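You operate a simulated robot arm through the tools that you are given. There is no shell and no other tool.

You are at the controls of a simulated robot arm. One attempt, no reset.

## Task
Vacuum the blue-coil bag for 5 seconds, then vent and open the packer.
Fine: turn the mains on and leave it on; the bag stays inside.

The check looks at the end state, three seconds after you hand in, the way a careful person would. Anything else that was tipped, shoved, dropped, spilled or broken makes it a failure.

## Robot
A 7-joint arm with a two-finger parallel gripper, fixed in place. Base frame: the origin is at the foot of the arm, x ahead of it, y to its left, z up. Units: m, rad, N and s.
Its first joint turns from -2.304 to 2.304 rad. Payload 3.91 kg.
The TCP is the grasp point between the finger pads, 0.03 m short of the fingertips. In the tool frame z runs along the fingers and y along their closing line. Largest opening 0.11 m; finger width 0.02, thickness 0.01; the body of the gripper, 0.048 by 0.112 m, starts 0.055 m behind the TCP.
Orientation is that of the tool frame in the base frame, as a unit quaternion [x, y, z, w]. With the fingers straight down and closing along the base's y, the tool's x points along the base's -x, its y along +y and its z along -z.

## Interface
- The arm moves only by the tool drive_tool. Its argument "moves" is one flat list of numbers, 7 for each row, row after row: the shift along the tool's x, y, z in mm, then the turn, a rotation vector about the tool's x, y, z in rad, then the opening, from 0 (shut) to 1 (fully open). In form: [tx, ty, tz, wx, wy, wz, claw, tx, ty, tz, wx, wy, wz, claw, ...]. A call has 1 to 20 rows; each row is the pose to reach, as a shift and turn from the pose commanded when the call began, along the tool's axes at that moment. Each row takes 0.2 s and may step no farther than 0.05 m and 0.15 rad from the row before; otherwise, or with a gripper value out of range, the whole call is refused. Where a pose cannot be reached the arm comes as near as it can. A force on the tool above 90 N (or 10 N above the force at the start of the call, whichever is more), or a blocked arm, ends the call early, and 0.2 s more pass. Each finger travels about 0.108 m/s and halts on what it meets, pressing with about 23 N; the grip force reading is that of the motor and also rises with nothing between the fingers. The clock runs only during rows and for 0.2 s after the last one: add rows that repeat a pose to give the fingers time. The reply holds the time, the measured pose of the TCP, the force on the tool along the base axes, the opening and the grip force, in the units named above and with some noise, with the torque about the TCP (base axes, N m) and any sound that the robot's microphone picked up, and new pictures: "pictures" is both (left out), scene, wrist or none.
- Cameras (640 x 400 px; columns grow to the right, rows downward): "scene" is fixed at [0.0505, 0.5024, 1.4428]; the picture's right is [0.98, -0.22, 0.00], its down [-0.15, -0.68, -0.72] and it looks along [0.16, 0.70, -0.69] (base axes); focal length 214 px, centre (320, 200). "wrist" rides on the gripper at [0.072, 0.017, -0.103] in the tool frame; the picture's right is [-0.23, 0.97, 0.00], its down [-0.76, -0.18, -0.62] and it looks along [-0.61, -0.14, 0.78] (tool axes); focal length 222 px, centre (320, 200). There is no depth. A picture from a camera that has moved, and an enlarged one, comes with that camera's place and axes in the base frame and with its lens.
- zoom(camera, box): a new picture of the part [left, top, right, bottom] of that camera's present view, enlarged. It takes no simulated time.
- sign_off(): hands the job in; it is judged then, once.

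Places have to be worked out from the pictures, the camera data and where the tool is seen. Open the gripper and draw the arm clear of the work before you hand the job in, unless the task says otherwise.

The tools are called by a JSON object that holds its "method" and its "body". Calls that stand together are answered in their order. drive_tool: Moves the arm, as the interface text tells. Its arguments: {"type":"object","properties":{"moves":{"type":"array"},"pictures":{"type":"string","enum":["both","scene","wrist","none"]}},"required":["moves"]} The other tools are called the same way: zoom (camera, box) takes an enlarged picture of a part of a camera's view; sign_off () hands the job in.

At the start:

```text
t: 0.0
tcp_pos: [0.2412, 0.6824, 1.2822]
ee_rot: [0.0, 1.0, 0.0, 0.0]
force: [0.1, 0.2, -0.1]
torque: [0.01, 0.0, 0.0]
grip_width: 0.1098
finger_force: 0.0
```

scene: 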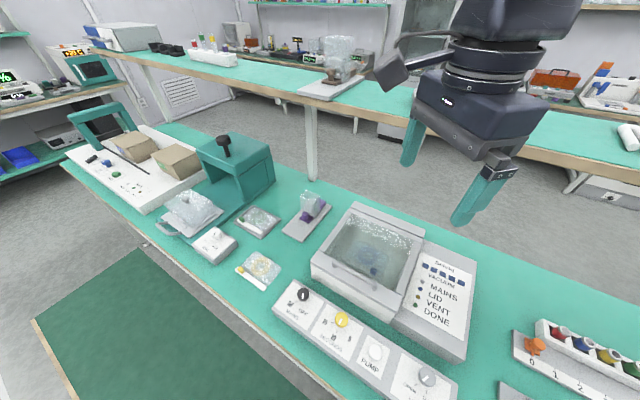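
wrist: 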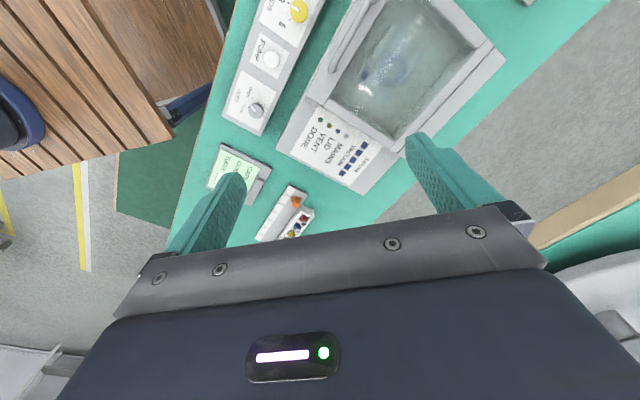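

I'll start by enlarging the packer, its controls and the surrounding items in both views.

{"method": "zoom", "body": {"camera": "scene", "box": [260, 270, 480, 400]}}

{"method": "zoom", "body": {"camera": "scene", "box": [300, 190, 500, 320]}}

{"method": "zoom", "body": {"camera": "scene", "box": [160, 170, 340, 300]}}

{"method": "zoom", "body": {"camera": "wrist", "box": [180, 0, 400, 140]}}

{"method": "zoom", "body": {"camera": "scene", "box": [480, 300, 640, 400]}}

```text
2.91 times, centred on (370, 335) of scene
camera zoom: at [0.0505, 0.5024, 1.4428], right [0.98, -0.22, 0.0], down [-0.15, -0.68, -0.72], along [0.16, 0.7, -0.69], focal length 624 px, centre (174, -193)
```

zoom: 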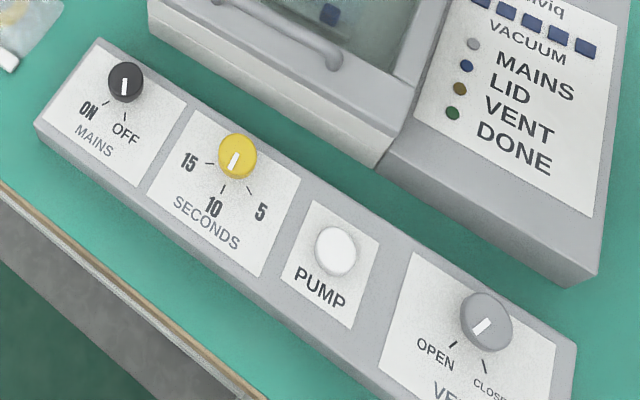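

```text
3.08 times, centred on (400, 255) of scene
camera zoom: at [0.0505, 0.5024, 1.4428], right [0.98, -0.22, 0.0], down [-0.15, -0.68, -0.72], along [0.16, 0.7, -0.69], focal length 660 px, centre (74, 31)
```

zoom: 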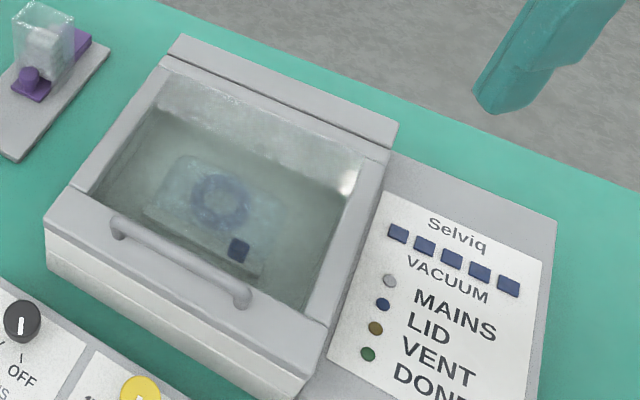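

```text
3.08 times, centred on (250, 235) of scene
camera zoom: at [0.0505, 0.5024, 1.4428], right [0.98, -0.22, 0.0], down [-0.15, -0.68, -0.72], along [0.16, 0.7, -0.69], focal length 660 px, centre (535, 92)
```

zoom: 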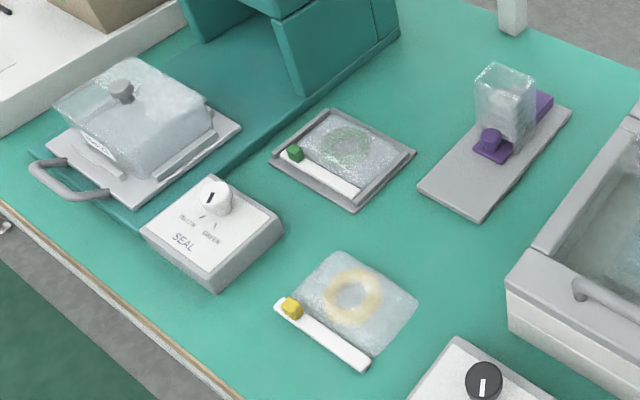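

```text
2.86 times, centred on (290, 70) of wrist
camera zoom: at [0.1689, 0.7001, 1.3843], right [0.23, 0.97, 0.0], down [0.76, -0.18, 0.62], along [0.61, -0.14, -0.78], focal length 635 px, centre (406, 571)
```

zoom: 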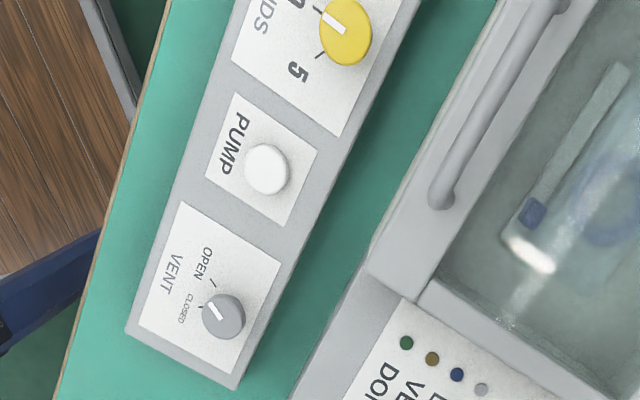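

```text
4.00 times, centred on (560, 350) of scene
camera zoom: at [0.0505, 0.5024, 1.4428], right [0.98, -0.22, 0.0], down [-0.15, -0.68, -0.72], along [0.16, 0.7, -0.69], focal length 858 px, centre (-640, -400)
```

zoom: 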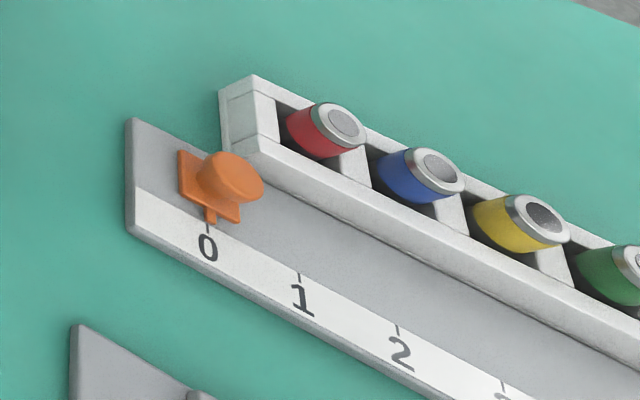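

The console is in front of the packer: mains, seconds, pump and vent sit in a row at about z≈0.83, and the blue-tagged bag is already inside under the glass lid. I'll zoom in tighter to read each knob's pointer.

{"method": "zoom", "body": {"camera": "scene", "box": [283, 280, 323, 305]}}

{"method": "zoom", "body": {"camera": "scene", "box": [320, 305, 364, 333]}}

{"method": "zoom", "body": {"camera": "scene", "box": [404, 360, 450, 400]}}

{"method": "zoom", "body": {"camera": "wrist", "box": [225, 80, 275, 130]}}

{"method": "zoom", "body": {"camera": "scene", "box": [310, 250, 410, 315]}}

{"method": "zoom", "body": {"camera": "scene", "box": [390, 250, 480, 320]}}

{"method": "zoom", "body": {"camera": "wrist", "box": [270, 0, 510, 150]}}

```text
16.00 times, centred on (303, 292) of scene
camera zoom: at [0.0505, 0.5024, 1.4428], right [0.98, -0.22, 0.0], down [-0.15, -0.68, -0.72], along [0.16, 0.7, -0.69], focal length 3432 px, centre (592, -1280)
```

zoom: 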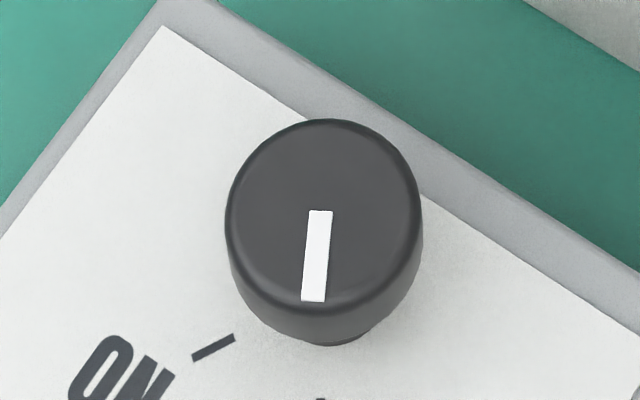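

```text
14.29 times, centred on (342, 319) of scene
camera zoom: at [0.0505, 0.5024, 1.4428], right [0.98, -0.22, 0.0], down [-0.15, -0.68, -0.72], along [0.16, 0.7, -0.69], focal length 3064 px, centre (6, -1500)
```

zoom: 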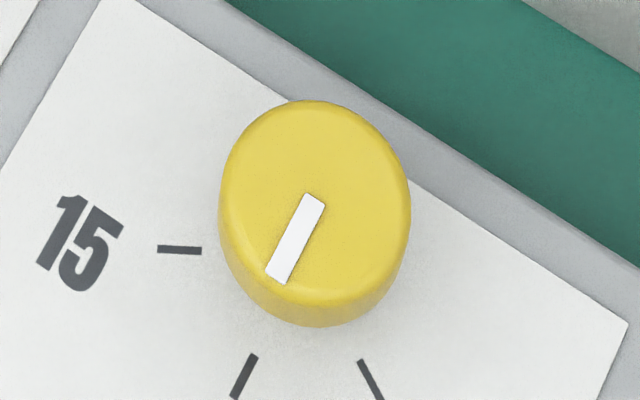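

```text
10.00 times, centred on (427, 380) of scene
camera zoom: at [0.0505, 0.5024, 1.4428], right [0.98, -0.22, 0.0], down [-0.15, -0.68, -0.72], along [0.16, 0.7, -0.69], focal length 2145 px, centre (-750, -1600)
```

zoom: 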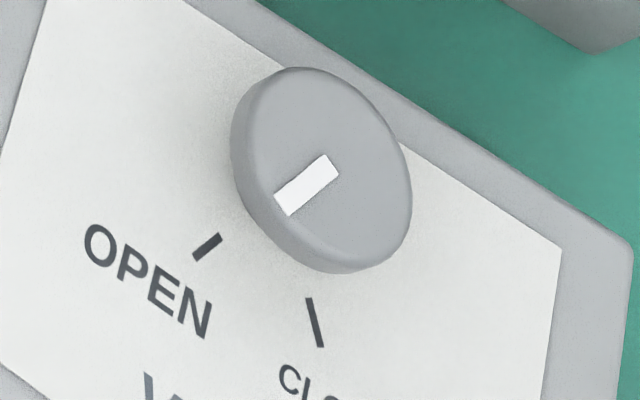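

```text
8.00 times, centred on (250, 105) of wrist
camera zoom: at [0.1689, 0.7001, 1.3843], right [0.23, 0.97, 0.0], down [0.76, -0.18, 0.62], along [0.61, -0.14, -0.78], focal length 1777 px, centre (880, 960)
```

zoom: 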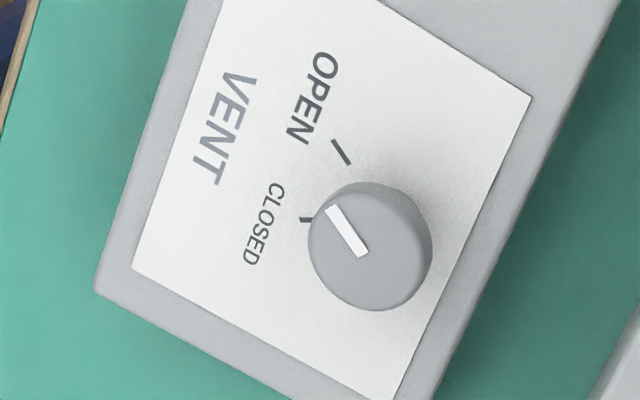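

```text
6.15 times, centred on (360, 282) of scene
camera zoom: at [0.0505, 0.5024, 1.4428], right [0.98, -0.22, 0.0], down [-0.15, -0.68, -0.72], along [0.16, 0.7, -0.69], focal length 1320 px, centre (74, -308)
```

zoom: 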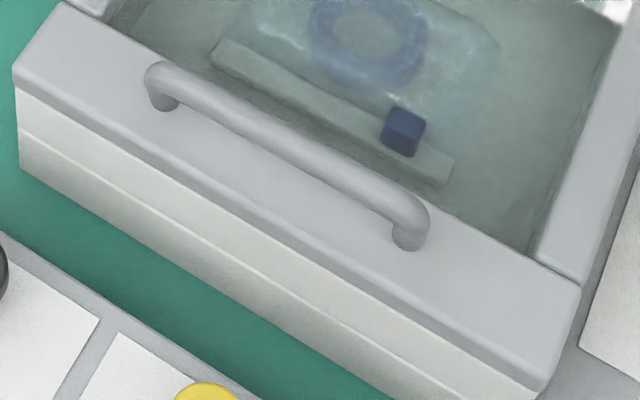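

```text
5.71 times, centred on (435, 285) of scene
camera zoom: at [0.0505, 0.5024, 1.4428], right [0.98, -0.22, 0.0], down [-0.15, -0.68, -0.72], along [0.16, 0.7, -0.69], focal length 1226 px, centre (-337, -286)
```

zoom: 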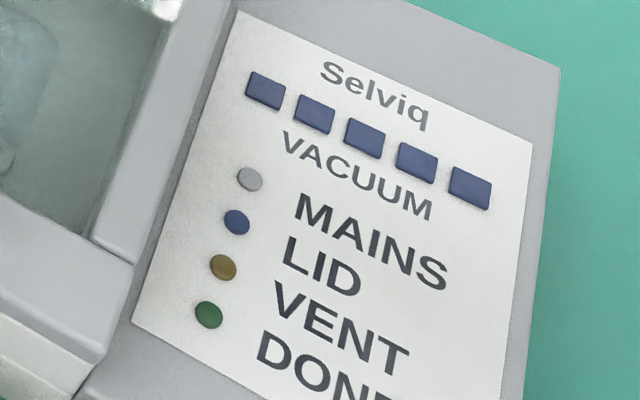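

```text
2.67 times, centred on (390, 75) of wrist
camera zoom: at [0.1689, 0.7001, 1.3843], right [0.23, 0.97, 0.0], down [0.76, -0.18, 0.62], along [0.61, -0.14, -0.78], focal length 592 px, centre (133, 533)
```

zoom: 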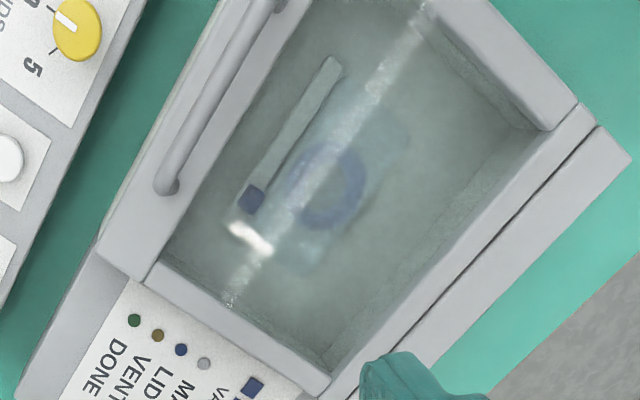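

Readings: mains points at OFF, seconds at 10, vent at OPEN, and the lid looks shut. Each knob needs a turn of about 60°. I'll lower and yaw the tool so its y axis lies along the console row, for a closer look.

{"method": "drive_tool", "body": {"moves": [23, -20, 30, 0, 0, -0.131, 1, 47, -40, 60, 0, 0, -0.262, 1, 70, -61, 91, 0, 0, -0.393, 1, 94, -81, 121, 0, 0, -0.524, 1, 118, -102, 152, 0, 0, -0.655, 1, 141, -122, 182, 0, 0, -0.785, 0.6], "pictures": "both"}}

```text
t: 1.4
tcp_pos: [0.0979, 0.5614, 1.1007]
ee_rot: [-0.383, 0.924, 0.001, 0.0]
force: [-0.5, 0.7, 0.5]
torque: [-0.01, 0.0, 0.02]
grip_width: 0.0658
finger_force: 0.1
camera wrist: at [0.0359, 0.5217, 1.2027], right [-0.53, 0.85, 0.0], down [0.66, 0.41, 0.62], along [0.53, 0.33, -0.78], focal length 222 px, centre (320, 200)
```

scene: 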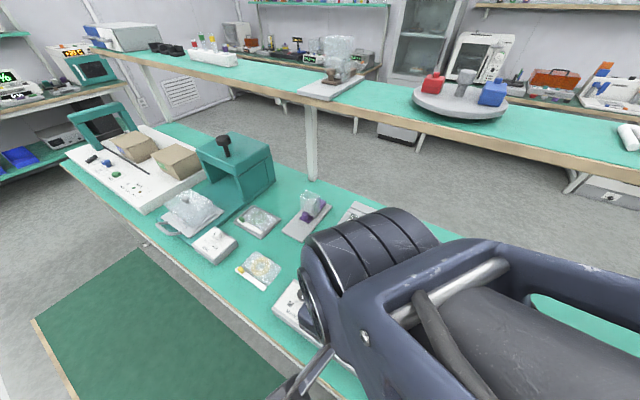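
wrist: 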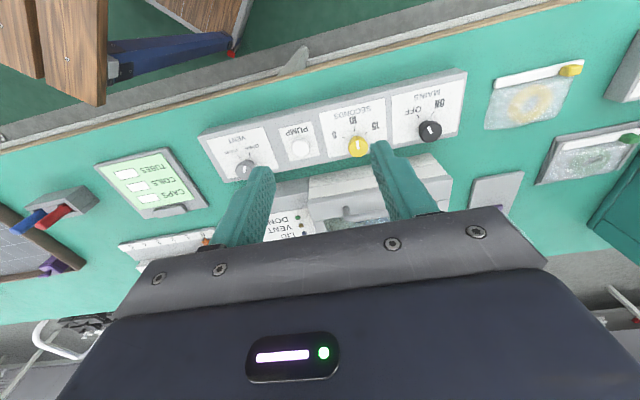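

The arm now hides the packer from the scene camera, but the wrist view shows the whole console. I'll zoom the wrist view to measure the knobs.

{"method": "zoom", "body": {"camera": "wrist", "box": [330, 60, 480, 160]}}

{"method": "zoom", "body": {"camera": "wrist", "box": [195, 90, 345, 190]}}

```text
4.00 times, centred on (405, 110) of wrist
camera zoom: at [0.0359, 0.5217, 1.2027], right [-0.53, 0.85, 0.0], down [0.66, 0.41, 0.62], along [0.53, 0.33, -0.78], focal length 888 px, centre (-20, 560)
```

zoom: 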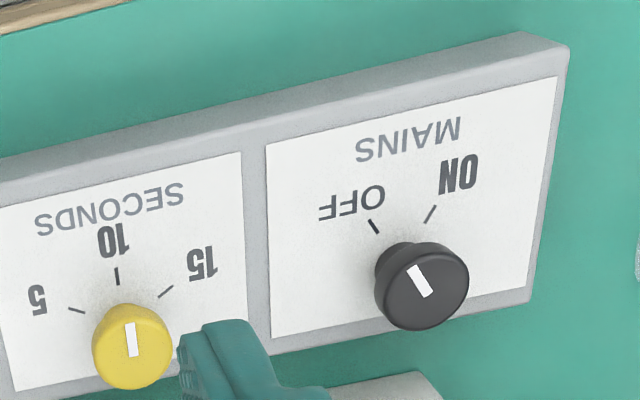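

```text
4.00 times, centred on (270, 140) of wrist
camera zoom: at [0.0359, 0.5217, 1.2027], right [-0.53, 0.85, 0.0], down [0.66, 0.41, 0.62], along [0.53, 0.33, -0.78], focal length 888 px, centre (520, 440)
```

zoom: 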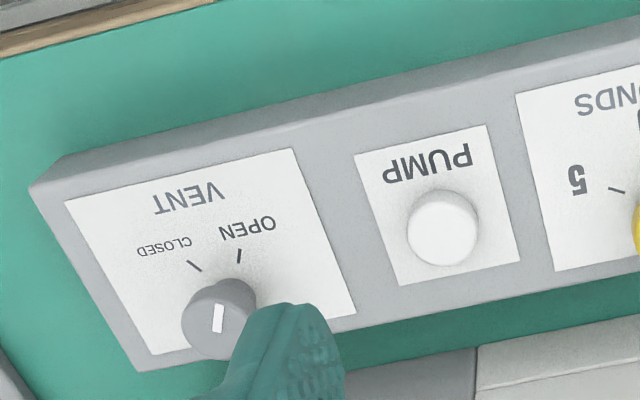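

Triangulating both views puts the knob tops at z≈0.85, with mains near (0.059, 0.750), seconds (0.144, 0.667), pump (0.207, 0.587) and vent (0.292, 0.518). I'm moving above the mains knob with the tool yawed to 75°, so it can turn back 60°.

{"method": "drive_tool", "body": {"moves": [-17, 27, 28, 0, 0, -0.087, 0.6, -35, 54, 56, 0, 0, -0.175, 0.6, -53, 81, 84, 0, 0, -0.262, 0.6, -70, 109, 112, 0, 0, -0.349, 0.6, -88, 136, 140, 0, 0, -0.436, 0.6, -105, 163, 168, 0, 0, -0.524, 0.6], "pictures": "both"}}

```text
t: 2.8
tcp_pos: [0.0584, 0.7512, 0.935]
ee_rot: [-0.609, 0.793, 0.0, 0.001]
force: [-0.3, 0.8, 0.7]
torque: [0.01, 0.02, -0.01]
grip_width: 0.0659
finger_force: 0.0
camera wrist: at [0.0241, 0.6862, 1.038], right [-0.88, 0.47, 0.0], down [0.37, 0.69, 0.62], along [0.29, 0.55, -0.78], focal length 222 px, centre (320, 200)
```

scene: 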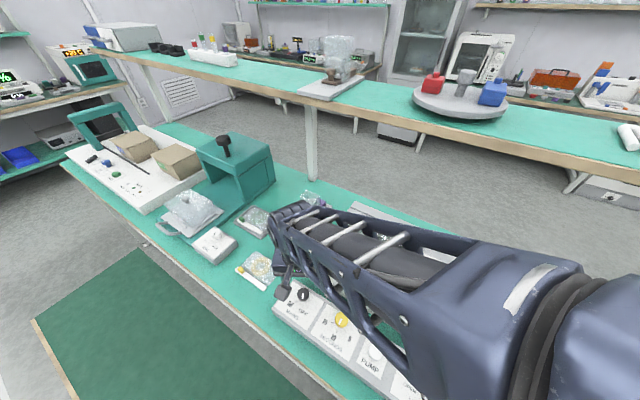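
wrist: 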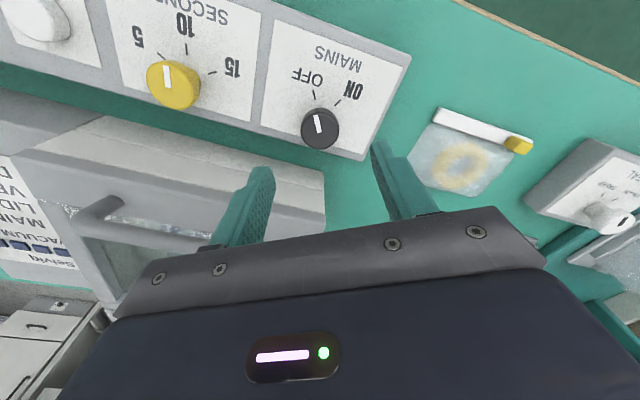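

The tool is over the mains knob. I'll zoom the wrist view to check how the fingers line up before going down.

{"method": "zoom", "body": {"camera": "wrist", "box": [240, 80, 420, 200]}}

{"method": "zoom", "body": {"camera": "scene", "box": [250, 230, 350, 310]}}

```text
3.33 times, centred on (330, 140) of wrist
camera zoom: at [0.0241, 0.6862, 1.038], right [-0.88, 0.47, 0.0], down [0.37, 0.69, 0.62], along [0.29, 0.55, -0.78], focal length 740 px, centre (287, 400)
```

zoom: 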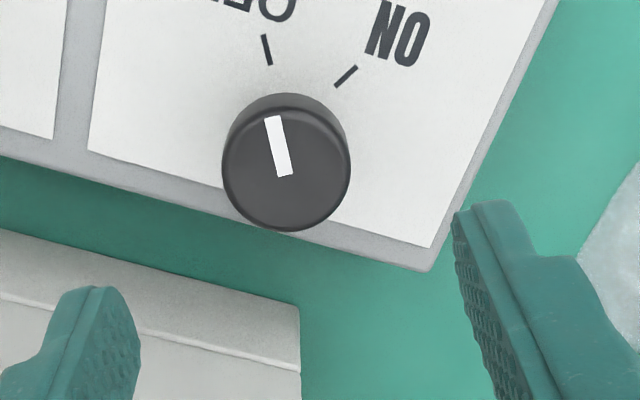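

```text
5.00 times, centred on (300, 270) of scene
camera zoom: at [0.0505, 0.5024, 1.4428], right [0.98, -0.22, 0.0], down [-0.15, -0.68, -0.72], along [0.16, 0.7, -0.69], focal length 1072 px, centre (420, -150)
```

zoom: 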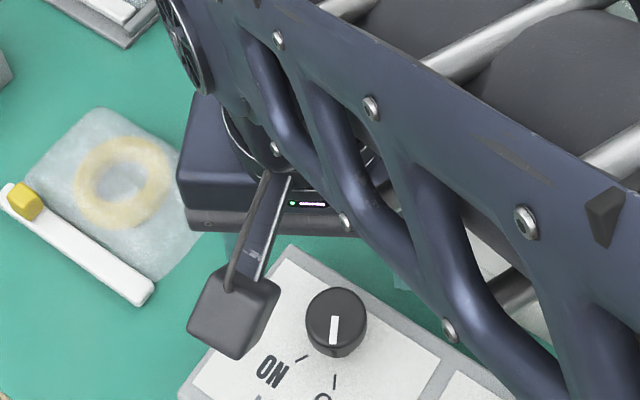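

The TCP (0.058, 0.751) is within about 1 mm of the mains knob centre. I'm going straight down 70 mm with the fingers open.

{"method": "drive_tool", "body": {"moves": [0, 0, 25, 0, 0, 0, 0.6, 0, 0, 50, 0, 0, 0, 0.6, 0, 0, 70, 0, 0, 0, 0.6, 0, 0, 70, 0, 0, 0, 0.6], "pictures": "wrist"}}

```text
t: 3.8
tcp_pos: [0.0597, 0.7528, 0.8624]
ee_rot: [-0.609, 0.793, 0.0, 0.0]
force: [0.1, 0.2, 0.4]
torque: [0.0, 0.01, 0.0]
grip_width: 0.0659
finger_force: 0.2
camera wrist: at [0.025, 0.6866, 0.9651], right [-0.88, 0.47, 0.0], down [0.37, 0.69, 0.62], along [0.29, 0.55, -0.78], focal length 222 px, centre (320, 200)
```

wrist: 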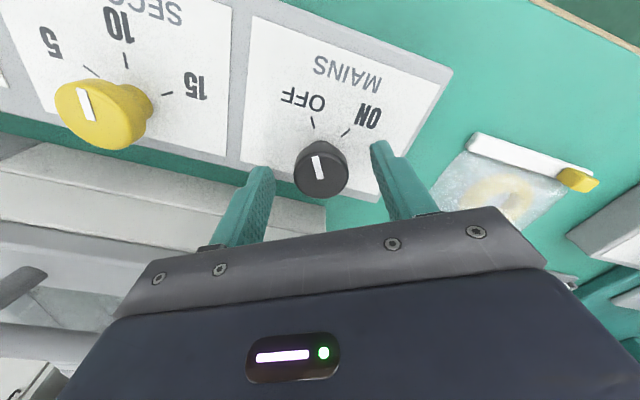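

No contact yet at z≈0.862. I'll zoom to see whether the knob sits between the finger pads and how deep.

{"method": "zoom", "body": {"camera": "wrist", "box": [240, 110, 420, 230]}}

{"method": "zoom", "body": {"camera": "scene", "box": [250, 250, 350, 320]}}

```text
3.33 times, centred on (330, 170) of wrist
camera zoom: at [0.025, 0.6866, 0.9651], right [-0.88, 0.47, 0.0], down [0.37, 0.69, 0.62], along [0.29, 0.55, -0.78], focal length 740 px, centre (287, 300)
```

zoom: 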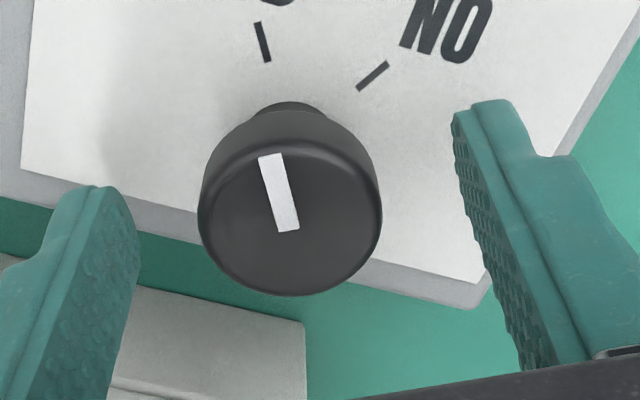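

```text
5.71 times, centred on (300, 285) of scene
camera zoom: at [0.0505, 0.5024, 1.4428], right [0.98, -0.22, 0.0], down [-0.15, -0.68, -0.72], along [0.16, 0.7, -0.69], focal length 1226 px, centre (434, -286)
```

zoom: 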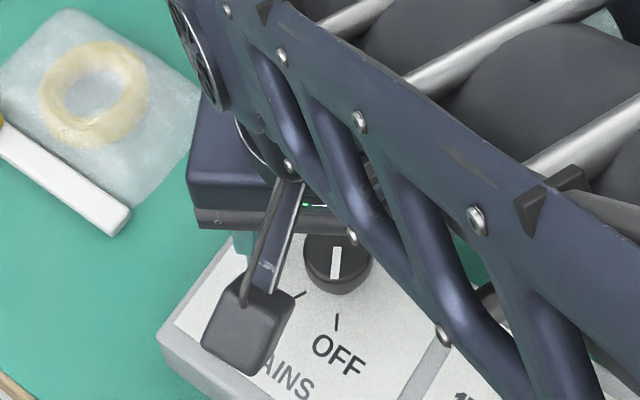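

The knob (about 33 mm across) is centred between the pads, with roughly 18 mm of overlap. I'll close on it and turn clockwise by 60° from OFF to ON.

{"method": "drive_tool", "body": {"moves": [0, 0, 0, 0, 0, 0, 0.2, 0, 0, 0, 0, 0, 0, 0.2, 0, 0, 0, 0, 0, 0.131, 0.2, 0, 0, 0, 0, 0, 0.262, 0.2, 0, 0, 0, 0, 0, 0.393, 0.2, 0, 0, 0, 0, 0, 0.524, 0.2, 0, 0, 0, 0, 0, 0.655, 0.2, 0, 0, 0, 0, 0, 0.785, 0.2, 0, 0, 0, 0, 0, 0.916, 0.2, 0, 0, 0, 0, 0, 1.05, 0.2, 0, 0, 0, 0, 0, 1.05, 0.2], "pictures": "both"}}

```text
t: 6.2
tcp_pos: [0.0587, 0.7515, 0.8632]
ee_rot: [-0.127, 0.992, 0.002, 0.0]
force: [-5.3, 23.0, 20.5]
torque: [0.34, -0.3, 0.16]
grip_width: 0.0338
finger_force: 44.6
camera wrist: at [-0.0145, 0.7493, 0.9653], right [-0.03, 1.0, 0.0], down [0.78, 0.02, 0.62], along [0.62, 0.02, -0.78], focal length 222 px, centre (320, 200)
```

scene: 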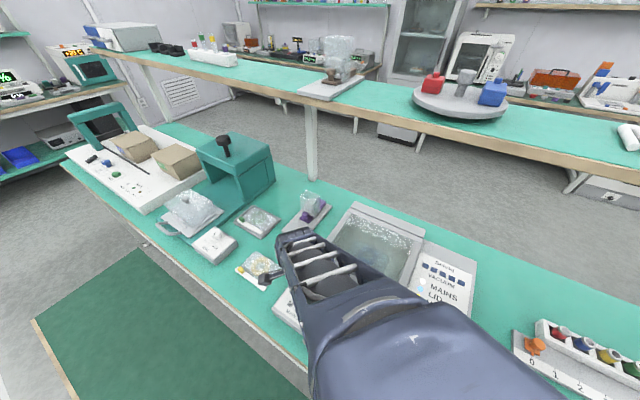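
wrist: 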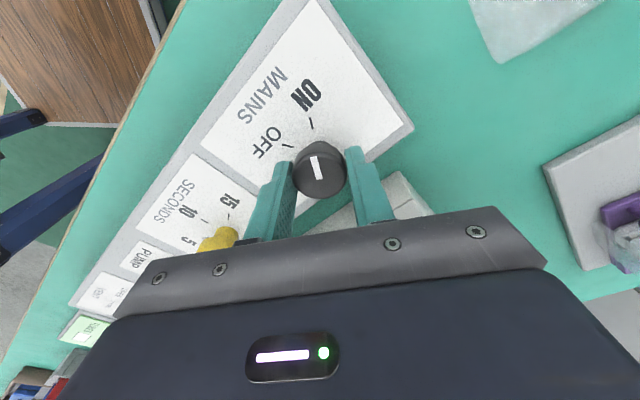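

The knob followed the turn and its pointer now faces ON. I'll check the lamps and the pointer up close.

{"method": "zoom", "body": {"camera": "scene", "box": [400, 240, 480, 300]}}

{"method": "zoom", "body": {"camera": "wrist", "box": [260, 100, 380, 200]}}

```text
6.67 times, centred on (440, 270) of scene
camera zoom: at [0.0505, 0.5024, 1.4428], right [0.98, -0.22, 0.0], down [-0.15, -0.68, -0.72], along [0.16, 0.7, -0.69], focal length 1430 px, centre (-480, -267)
```

zoom: 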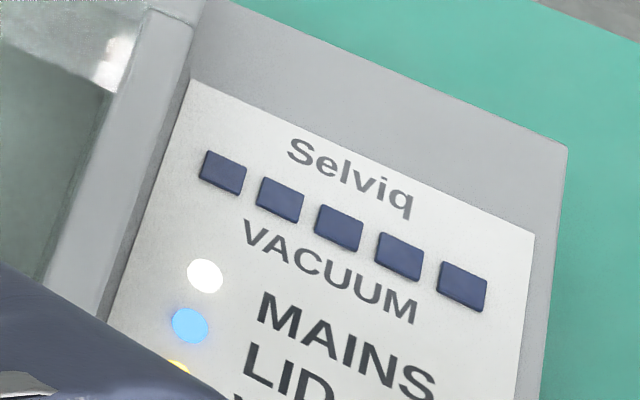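

```text
4.00 times, centred on (320, 150) of wrist
camera zoom: at [-0.0145, 0.7493, 0.9653], right [-0.03, 1.0, 0.0], down [0.78, 0.02, 0.62], along [0.62, 0.02, -0.78], focal length 888 px, centre (320, 400)
```

zoom: 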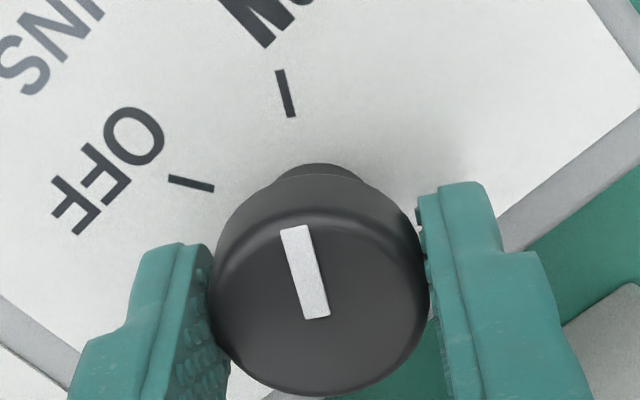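

MAINS, LID (shut) and VENT (open) lamps are lit, so the mains is on. I'll release, lift 70 mm and move over the seconds knob, keeping yaw at 15°.

{"method": "drive_tool", "body": {"moves": [0, 0, 0, 0, 0, 0, 0.6, 0, 0, 0, 0, 0, 0, 0.6, 0, 0, -35, 0, 0, 0, 0.6, 0, 0, -70, 0, 0, 0, 0.6, -20, -34, -70, 0, 0, 0, 0.6, -40, -69, -70, 0, 0, 0, 0.6, -60, -103, -70, 0, 0, 0, 0.6, -60, -103, -70, 0, 0, 0, 0.6], "pictures": "both"}}

```text
t: 8.0
tcp_pos: [0.1421, 0.6652, 0.9318]
ee_rot: [-0.129, 0.992, 0.001, 0.0]
force: [0.1, 0.0, 0.7]
torque: [0.01, 0.0, -0.02]
grip_width: 0.0657
finger_force: 0.1
camera wrist: at [0.0675, 0.6634, 1.0353], right [-0.03, 1.0, 0.0], down [0.78, 0.02, 0.62], along [0.62, 0.02, -0.78], focal length 222 px, centre (320, 200)
```

scene: 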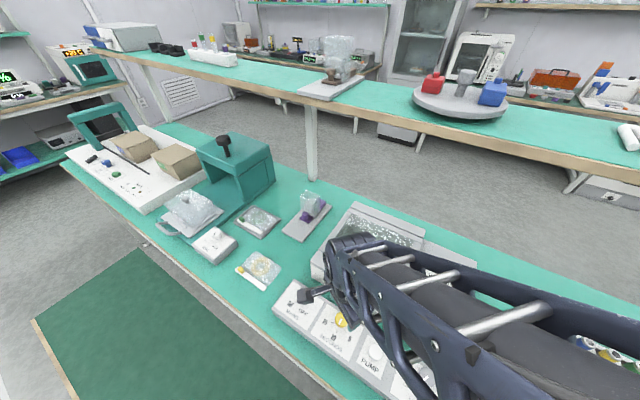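
wrist: 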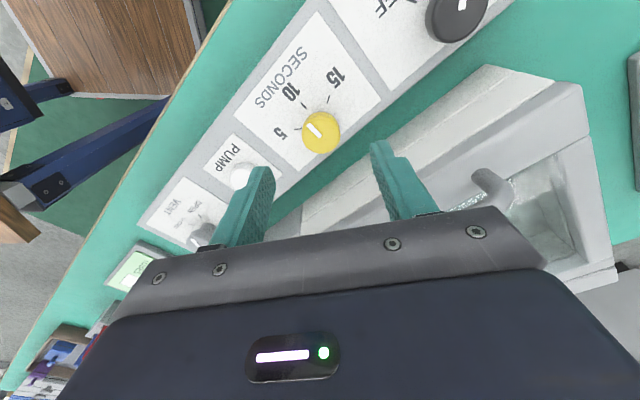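

The yellow knob appears where the mains knob did when it was aligned. I'll zoom to measure the remaining offset.

{"method": "zoom", "body": {"camera": "wrist", "box": [240, 80, 420, 200]}}

```text
3.33 times, centred on (330, 140) of wrist
camera zoom: at [0.0675, 0.6634, 1.0353], right [-0.03, 1.0, 0.0], down [0.78, 0.02, 0.62], along [0.62, 0.02, -0.78], focal length 740 px, centre (287, 400)
```

zoom: 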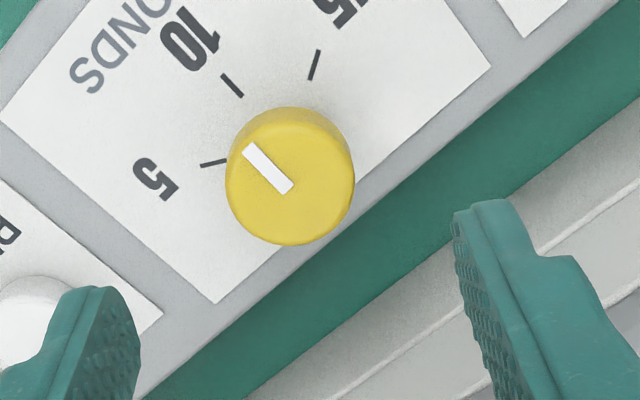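

The offset is only about 2 mm along tool x. I'll correct it, descend 70 mm and look before gripping.

{"method": "drive_tool", "body": {"moves": [-2, 0, 25, 0, 0, 0, 0.6, -2, 0, 50, 0, 0, 0, 0.6, -2, 0, 70, 0, 0, 0, 0.6, -2, 0, 70, 0, 0, 0, 0.6], "pictures": "wrist"}}

```text
t: 9.0
tcp_pos: [0.1441, 0.6669, 0.86]
ee_rot: [-0.129, 0.992, 0.001, 0.0]
force: [-0.1, -0.1, -0.6]
torque: [0.01, 0.0, 0.0]
grip_width: 0.066
finger_force: 0.0
camera wrist: at [0.0708, 0.665, 0.9636], right [-0.03, 1.0, 0.0], down [0.78, 0.02, 0.62], along [0.62, 0.02, -0.78], focal length 222 px, centre (320, 200)
```

wrist: 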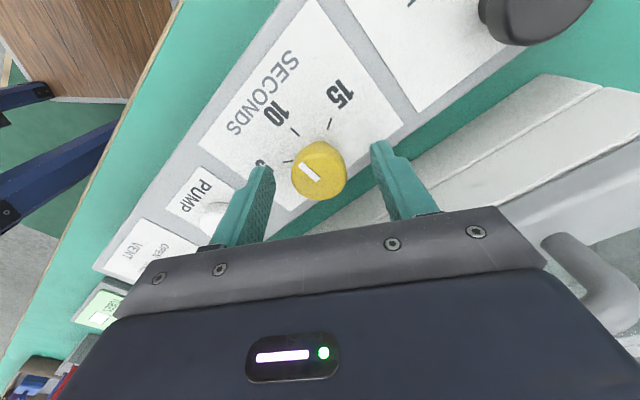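

No contact, and the knob is centred between the pads. I'll close on it and turn counter-clockwise 60° from 10 to 5.

{"method": "drive_tool", "body": {"moves": [-2, 0, 70, 0, 0, 0, 0.2, -2, 0, 70, 0, 0, 0, 0.2, -2, 0, 70, 0, 0, -0.131, 0.2, -2, 0, 70, 0, 0, -0.262, 0.2, -2, 0, 70, 0, 0, -0.393, 0.2, -2, 0, 70, 0, 0, -0.524, 0.2, -2, 0, 70, 0, 0, -0.655, 0.2, -2, 0, 70, 0, 0, -0.785, 0.2, -2, 0, 70, 0, 0, -0.916, 0.2, -2, 0, 70, 0, 0, -1.05, 0.2, -2, 0, 70, 0, 0, -1.05, 0.2], "pictures": "none"}}

```text
refused: row 1 steps farther than a row can; nothing moved
```

The rows count from the current pose, so no further shift is needed. I'll repeat the call as a pure close-and-turn.

{"method": "drive_tool", "body": {"moves": [0, 0, 0, 0, 0, 0, 0.2, 0, 0, 0, 0, 0, 0, 0.2, 0, 0, 0, 0, 0, -0.131, 0.2, 0, 0, 0, 0, 0, -0.262, 0.2, 0, 0, 0, 0, 0, -0.393, 0.2, 0, 0, 0, 0, 0, -0.524, 0.2, 0, 0, 0, 0, 0, -0.655, 0.2, 0, 0, 0, 0, 0, -0.785, 0.2, 0, 0, 0, 0, 0, -0.916, 0.2, 0, 0, 0, 0, 0, -1.05, 0.2, 0, 0, 0, 0, 0, -1.05, 0.2], "pictures": "wrist"}}

{"method": "zoom", "body": {"camera": "wrist", "box": [240, 90, 400, 200]}}

```text
t: 11.4
tcp_pos: [0.1431, 0.6686, 0.8606]
ee_rot: [-0.609, 0.793, 0.0, 0.0]
force: [-22.8, 13.6, -13.0]
torque: [0.17, 0.36, -0.83]
grip_width: 0.0334
finger_force: 44.8
camera wrist: at [0.1093, 0.6022, 0.9638], right [-0.88, 0.47, 0.0], down [0.37, 0.69, 0.62], along [0.29, 0.55, -0.78], focal length 222 px, centre (320, 200)
```

wrist: 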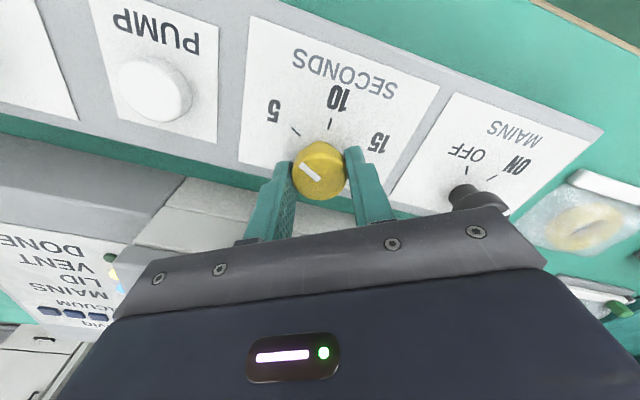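

```text
3.64 times, centred on (320, 145) of wrist
camera zoom: at [0.1093, 0.6022, 0.9638], right [-0.88, 0.47, 0.0], down [0.37, 0.69, 0.62], along [0.29, 0.55, -0.78], focal length 808 px, centre (320, 400)
```

zoom: 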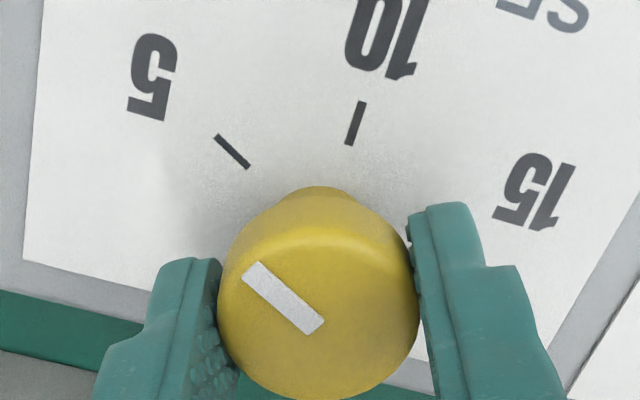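

The pointer now looks aimed at the 5 tick, within a few degrees. I'll release, lift, and check the setting with the knob free.

{"method": "drive_tool", "body": {"moves": [0, 0, 0, 0, 0, 0, 0.6, 0, 0, 0, 0, 0, 0, 0.6, 0, 0, -35, 0, 0, 0, 0.6, 0, 0, -70, 0, 0, 0, 0.6, 0, 0, -70, 0, 0, 0, 0.6], "pictures": "both"}}

{"method": "zoom", "body": {"camera": "wrist", "box": [260, 70, 390, 160]}}

{"method": "zoom", "body": {"camera": "scene", "box": [280, 280, 400, 360]}}

```text
t: 12.6
tcp_pos: [0.1463, 0.6669, 0.9347]
ee_rot: [-0.609, 0.793, 0.0, 0.0]
force: [-0.1, 0.1, 0.6]
torque: [-0.02, -0.01, -0.02]
grip_width: 0.0658
finger_force: 0.0
camera wrist: at [0.1105, 0.6017, 1.0365], right [-0.88, 0.47, 0.0], down [0.37, 0.69, 0.62], along [0.29, 0.55, -0.78], focal length 222 px, centre (320, 200)
```

scene: 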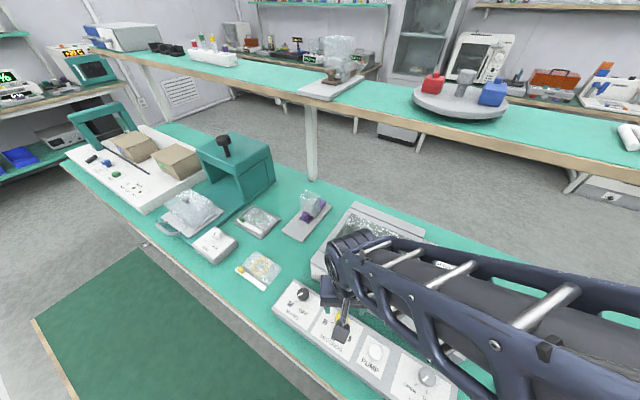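
wrist: 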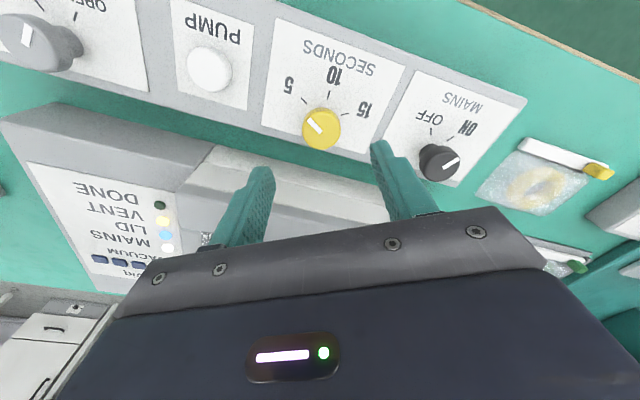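

```text
4.44 times, centred on (325, 115) of wrist
camera zoom: at [0.1105, 0.6017, 1.0365], right [-0.88, 0.47, 0.0], down [0.37, 0.69, 0.62], along [0.29, 0.55, -0.78], focal length 987 px, centre (298, 578)
```

zoom: 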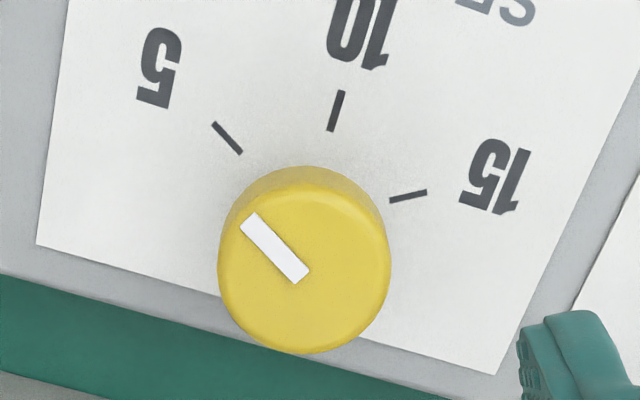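

```text
5.00 times, centred on (340, 320) of scene
camera zoom: at [0.0505, 0.5024, 1.4428], right [0.98, -0.22, 0.0], down [-0.15, -0.68, -0.72], along [0.16, 0.7, -0.69], focal length 1072 px, centre (220, -400)
```

zoom: 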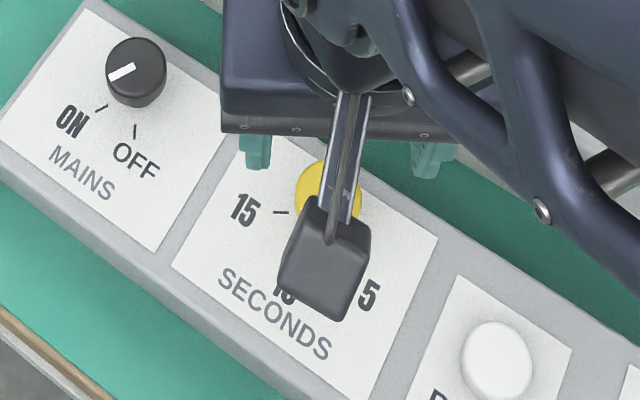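

Seconds reads 5 (pointer at 284°, tick at 285°) and mains is firmly at ON. Next I'm moving above the vent knob, rotating back to 15° yaw on the way.

{"method": "drive_tool", "body": {"moves": [13, -22, 0, 0, 0, 0.131, 0.6, 27, -45, 0, 0, 0, 0.262, 0.6, 40, -67, 0, 0, 0, 0.393, 0.6, 53, -90, 0, 0, 0, 0.524, 0.6, 66, -112, 0, 0, 0, 0.655, 0.6, 80, -135, 0, 0, 0, 0.785, 0.6, 93, -157, 0, 0, 0, 0.916, 0.6, 106, -179, 0, 0, 0, 1.047, 0.6, 106, -179, 0, 0, 0, 1.047, 0.6], "pictures": "both"}}

{"method": "zoom", "body": {"camera": "wrist", "box": [240, 80, 420, 200]}}

```text
t: 14.6
tcp_pos: [0.2906, 0.5168, 0.9305]
ee_rot: [-0.13, 0.992, 0.0, 0.0]
force: [-0.5, 0.4, -0.2]
torque: [-0.04, 0.04, -0.01]
grip_width: 0.066
finger_force: 0.1
camera wrist: at [0.2165, 0.5153, 1.0338], right [-0.03, 1.0, 0.0], down [0.78, 0.02, 0.62], along [0.62, 0.02, -0.78], focal length 222 px, centre (320, 200)
```

scene: 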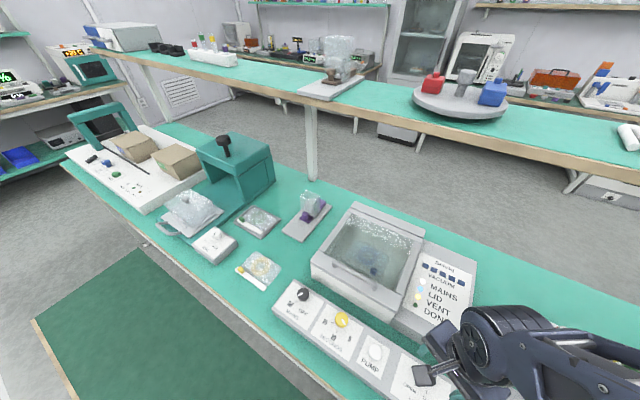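
wrist: 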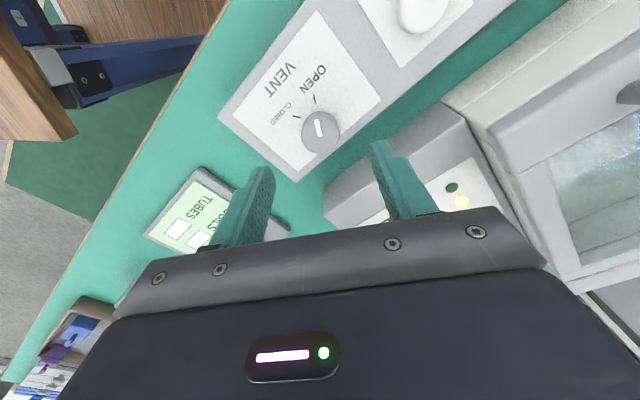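

```text
3.33 times, centred on (330, 140) of wrist
camera zoom: at [0.2165, 0.5153, 1.0338], right [-0.03, 1.0, 0.0], down [0.78, 0.02, 0.62], along [0.62, 0.02, -0.78], focal length 740 px, centre (287, 400)
```

zoom: 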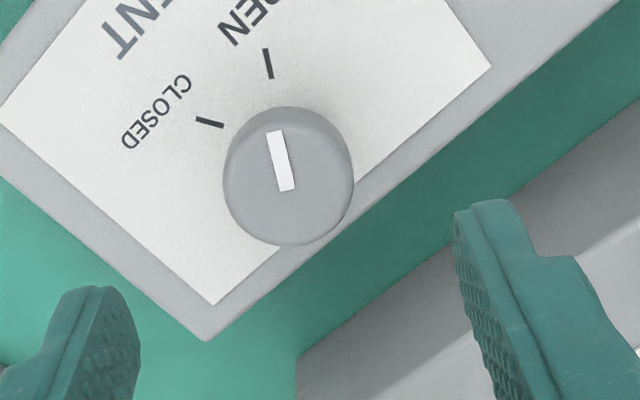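

The vent knob shows the same 2 mm offset as the last one. I'll correct it and descend 70 mm around the knob.

{"method": "drive_tool", "body": {"moves": [-2, 0, 25, 0, 0, 0, 0.6, -2, 0, 50, 0, 0, 0, 0.6, -2, 0, 70, 0, 0, 0, 0.6, -2, 0, 70, 0, 0, 0, 0.6], "pictures": "wrist"}}

{"method": "zoom", "body": {"camera": "wrist", "box": [240, 110, 420, 230]}}

```text
t: 15.6
tcp_pos: [0.292, 0.5197, 0.8602]
ee_rot: [-0.131, 0.991, 0.0, 0.0]
force: [-0.5, -0.1, 0.3]
torque: [-0.01, -0.01, 0.03]
grip_width: 0.0659
finger_force: 0.0
camera wrist: at [0.2188, 0.5171, 0.9639], right [-0.03, 1.0, 0.0], down [0.78, 0.02, 0.62], along [0.62, 0.02, -0.78], focal length 222 px, centre (320, 200)
```

wrist: 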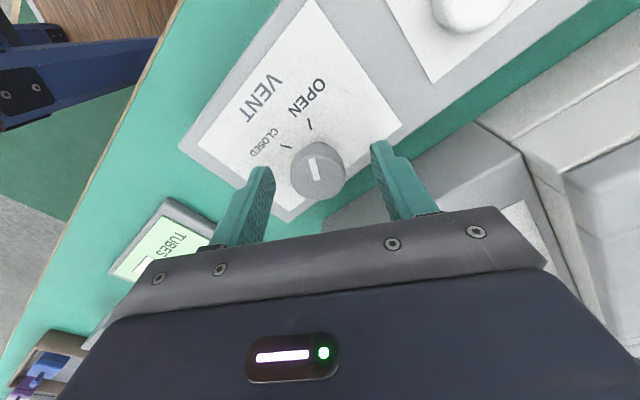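

```text
3.33 times, centred on (330, 170) of wrist
camera zoom: at [0.2188, 0.5171, 0.9639], right [-0.03, 1.0, 0.0], down [0.78, 0.02, 0.62], along [0.62, 0.02, -0.78], focal length 740 px, centre (287, 300)
```

zoom: 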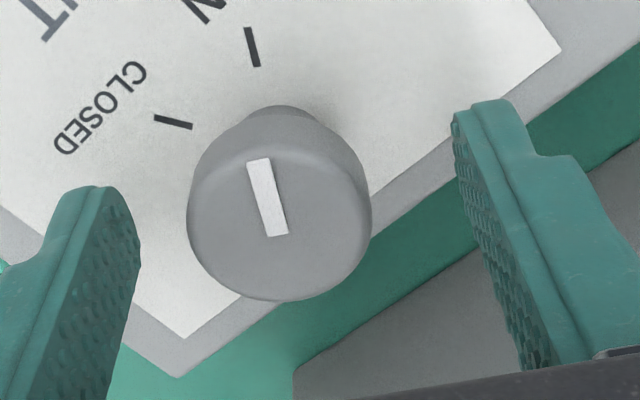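

The knob sits about 2 mm to the left of the mid-line, so I'll shift by that, close, and turn counter-clockwise 60° from OPEN to CLOSED.

{"method": "drive_tool", "body": {"moves": [0, -2, 0, 0, 0, 0, 0.5, 0, -2, 0, 0, 0, 0, 0.2, 0, -2, 0, 0, 0, 0, 0.2, 0, -2, 0, 0, 0, -0.131, 0.2, 0, -2, 0, 0, 0, -0.262, 0.2, 0, -2, 0, 0, 0, -0.393, 0.2, 0, -2, 0, 0, 0, -0.524, 0.2, 0, -2, 0, 0, 0, -0.655, 0.2, 0, -2, 0, 0, 0, -0.785, 0.2, 0, -2, 0, 0, 0, -0.916, 0.2, 0, -2, 0, 0, 0, -1.05, 0.2, 0, -2, 0, 0, 0, -1.05, 0.2], "pictures": "both"}}

{"method": "zoom", "body": {"camera": "wrist", "box": [240, 90, 400, 200]}}

{"method": "zoom", "body": {"camera": "scene", "box": [380, 240, 480, 310]}}

```text
t: 18.2
tcp_pos: [0.2922, 0.5188, 0.861]
ee_rot: [-0.61, 0.792, 0.001, 0.0]
force: [-22.6, 26.1, 5.6]
torque: [0.27, 0.53, -0.34]
grip_width: 0.0339
finger_force: 45.0
camera wrist: at [0.2576, 0.4521, 0.964], right [-0.88, 0.47, 0.0], down [0.36, 0.69, 0.62], along [0.29, 0.55, -0.78], focal length 222 px, centre (320, 200)
```

scene: 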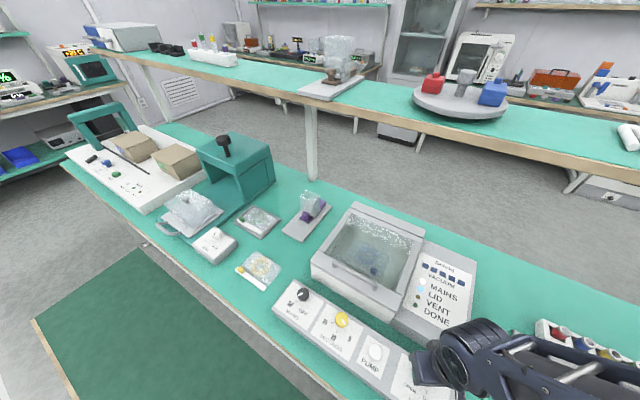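
wrist: 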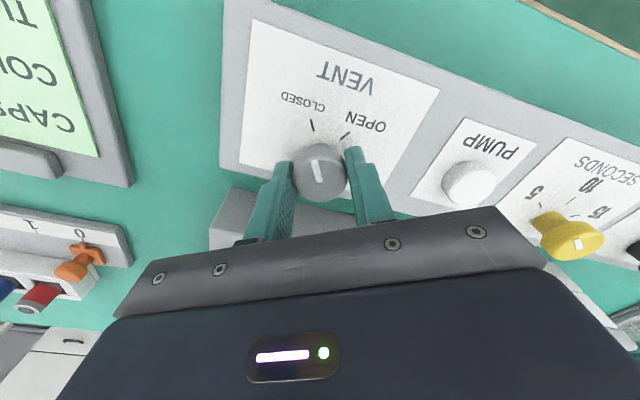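

```text
3.64 times, centred on (320, 145) of wrist
camera zoom: at [0.2576, 0.4521, 0.964], right [-0.88, 0.47, 0.0], down [0.36, 0.69, 0.62], along [0.29, 0.55, -0.78], focal length 808 px, centre (320, 400)
```

zoom: 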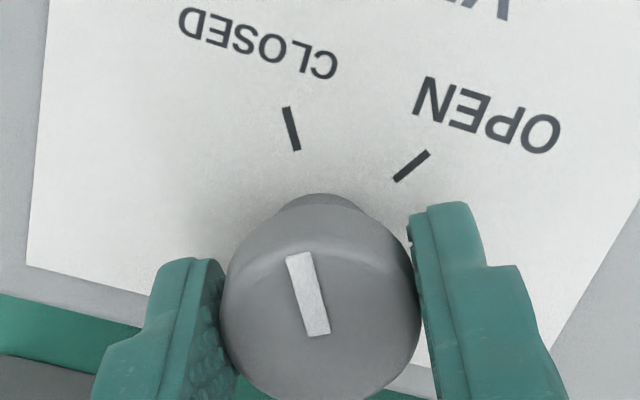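

```text
5.71 times, centred on (430, 275) of scene
camera zoom: at [0.0505, 0.5024, 1.4428], right [0.98, -0.22, 0.0], down [-0.15, -0.68, -0.72], along [0.16, 0.7, -0.69], focal length 1226 px, centre (-309, -229)
```

zoom: 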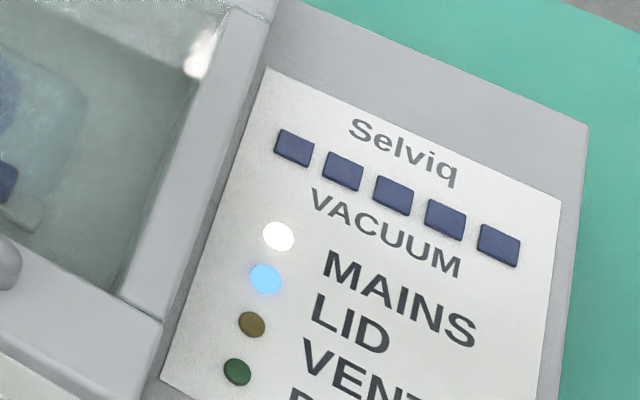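

The VENT lamp is now off, so the vent is closed, and LID and MAINS stay lit. I'll release, lift, and go above the pump button with the fingers shut to press it.

{"method": "drive_tool", "body": {"moves": [0, 0, 0, 0, 0, 0, 0.6, 0, 0, 0, 0, 0, 0, 0.6, 0, 0, -35, 0, 0, 0, 0.6, 0, 0, -70, 0, 0, 0, 0.6, -11, 25, -70, 0, 0, 0.131, 0.4, -22, 50, -70, 0, 0, 0.262, 0.2, -33, 75, -70, 0, 0, 0.393, 0, -44, 100, -70, 0, 0, 0.524, 0, -44, 100, -70, 0, 0, 0.524, 0], "pictures": "both"}}

{"method": "zoom", "body": {"camera": "wrist", "box": [240, 80, 420, 200]}}

{"method": "zoom", "body": {"camera": "scene", "box": [330, 300, 450, 380]}}

```text
t: 20.2
tcp_pos: [0.2066, 0.5849, 0.9316]
ee_rot: [-0.383, 0.924, 0.0, 0.0]
force: [-0.2, -0.3, -0.2]
torque: [0.02, -0.04, 0.02]
grip_width: 0.0001
finger_force: 22.8
camera wrist: at [0.1458, 0.5462, 1.0349], right [-0.53, 0.85, 0.0], down [0.66, 0.41, 0.62], along [0.53, 0.33, -0.78], focal length 222 px, centre (320, 200)
```

scene: 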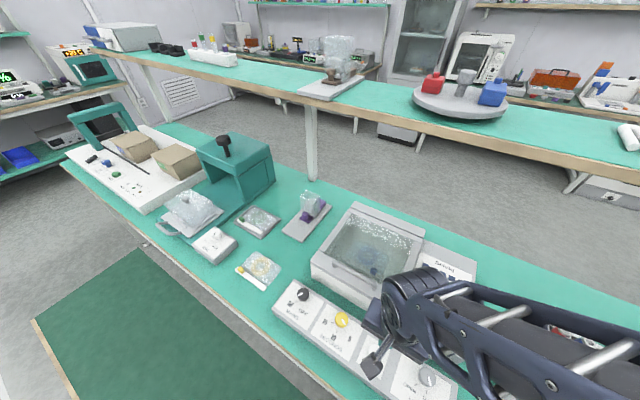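
wrist: 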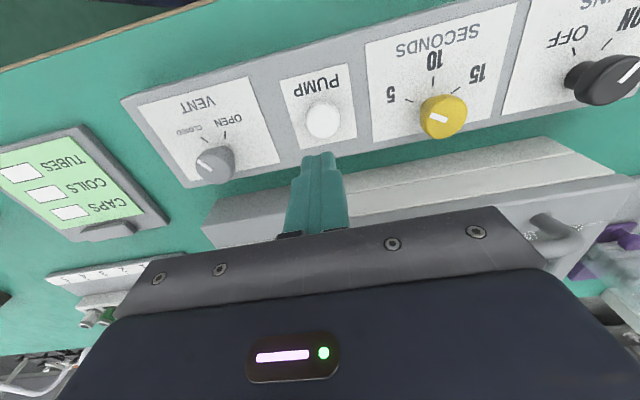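

```text
3.33 times, centred on (330, 140) of wrist
camera zoom: at [0.1458, 0.5462, 1.0349], right [-0.53, 0.85, 0.0], down [0.66, 0.41, 0.62], along [0.53, 0.33, -0.78], focal length 740 px, centre (287, 400)
```

zoom: 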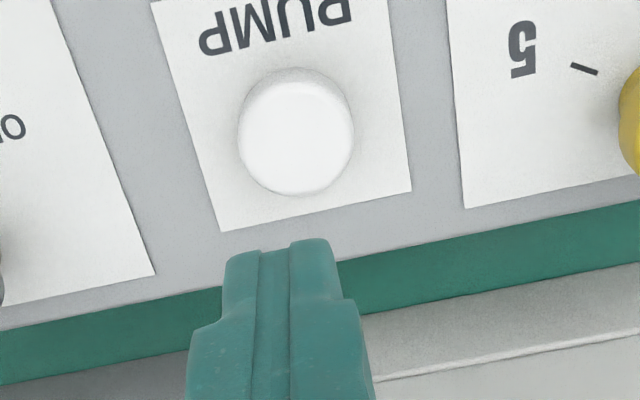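

```text
5.00 times, centred on (390, 340) of scene
camera zoom: at [0.0505, 0.5024, 1.4428], right [0.98, -0.22, 0.0], down [-0.15, -0.68, -0.72], along [0.16, 0.7, -0.69], focal length 1072 px, centre (-30, -500)
```

zoom: 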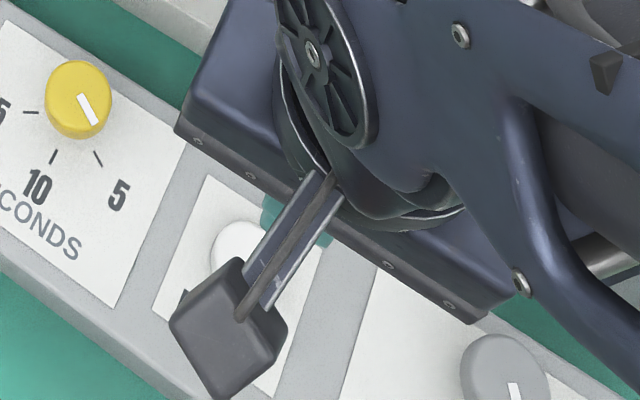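

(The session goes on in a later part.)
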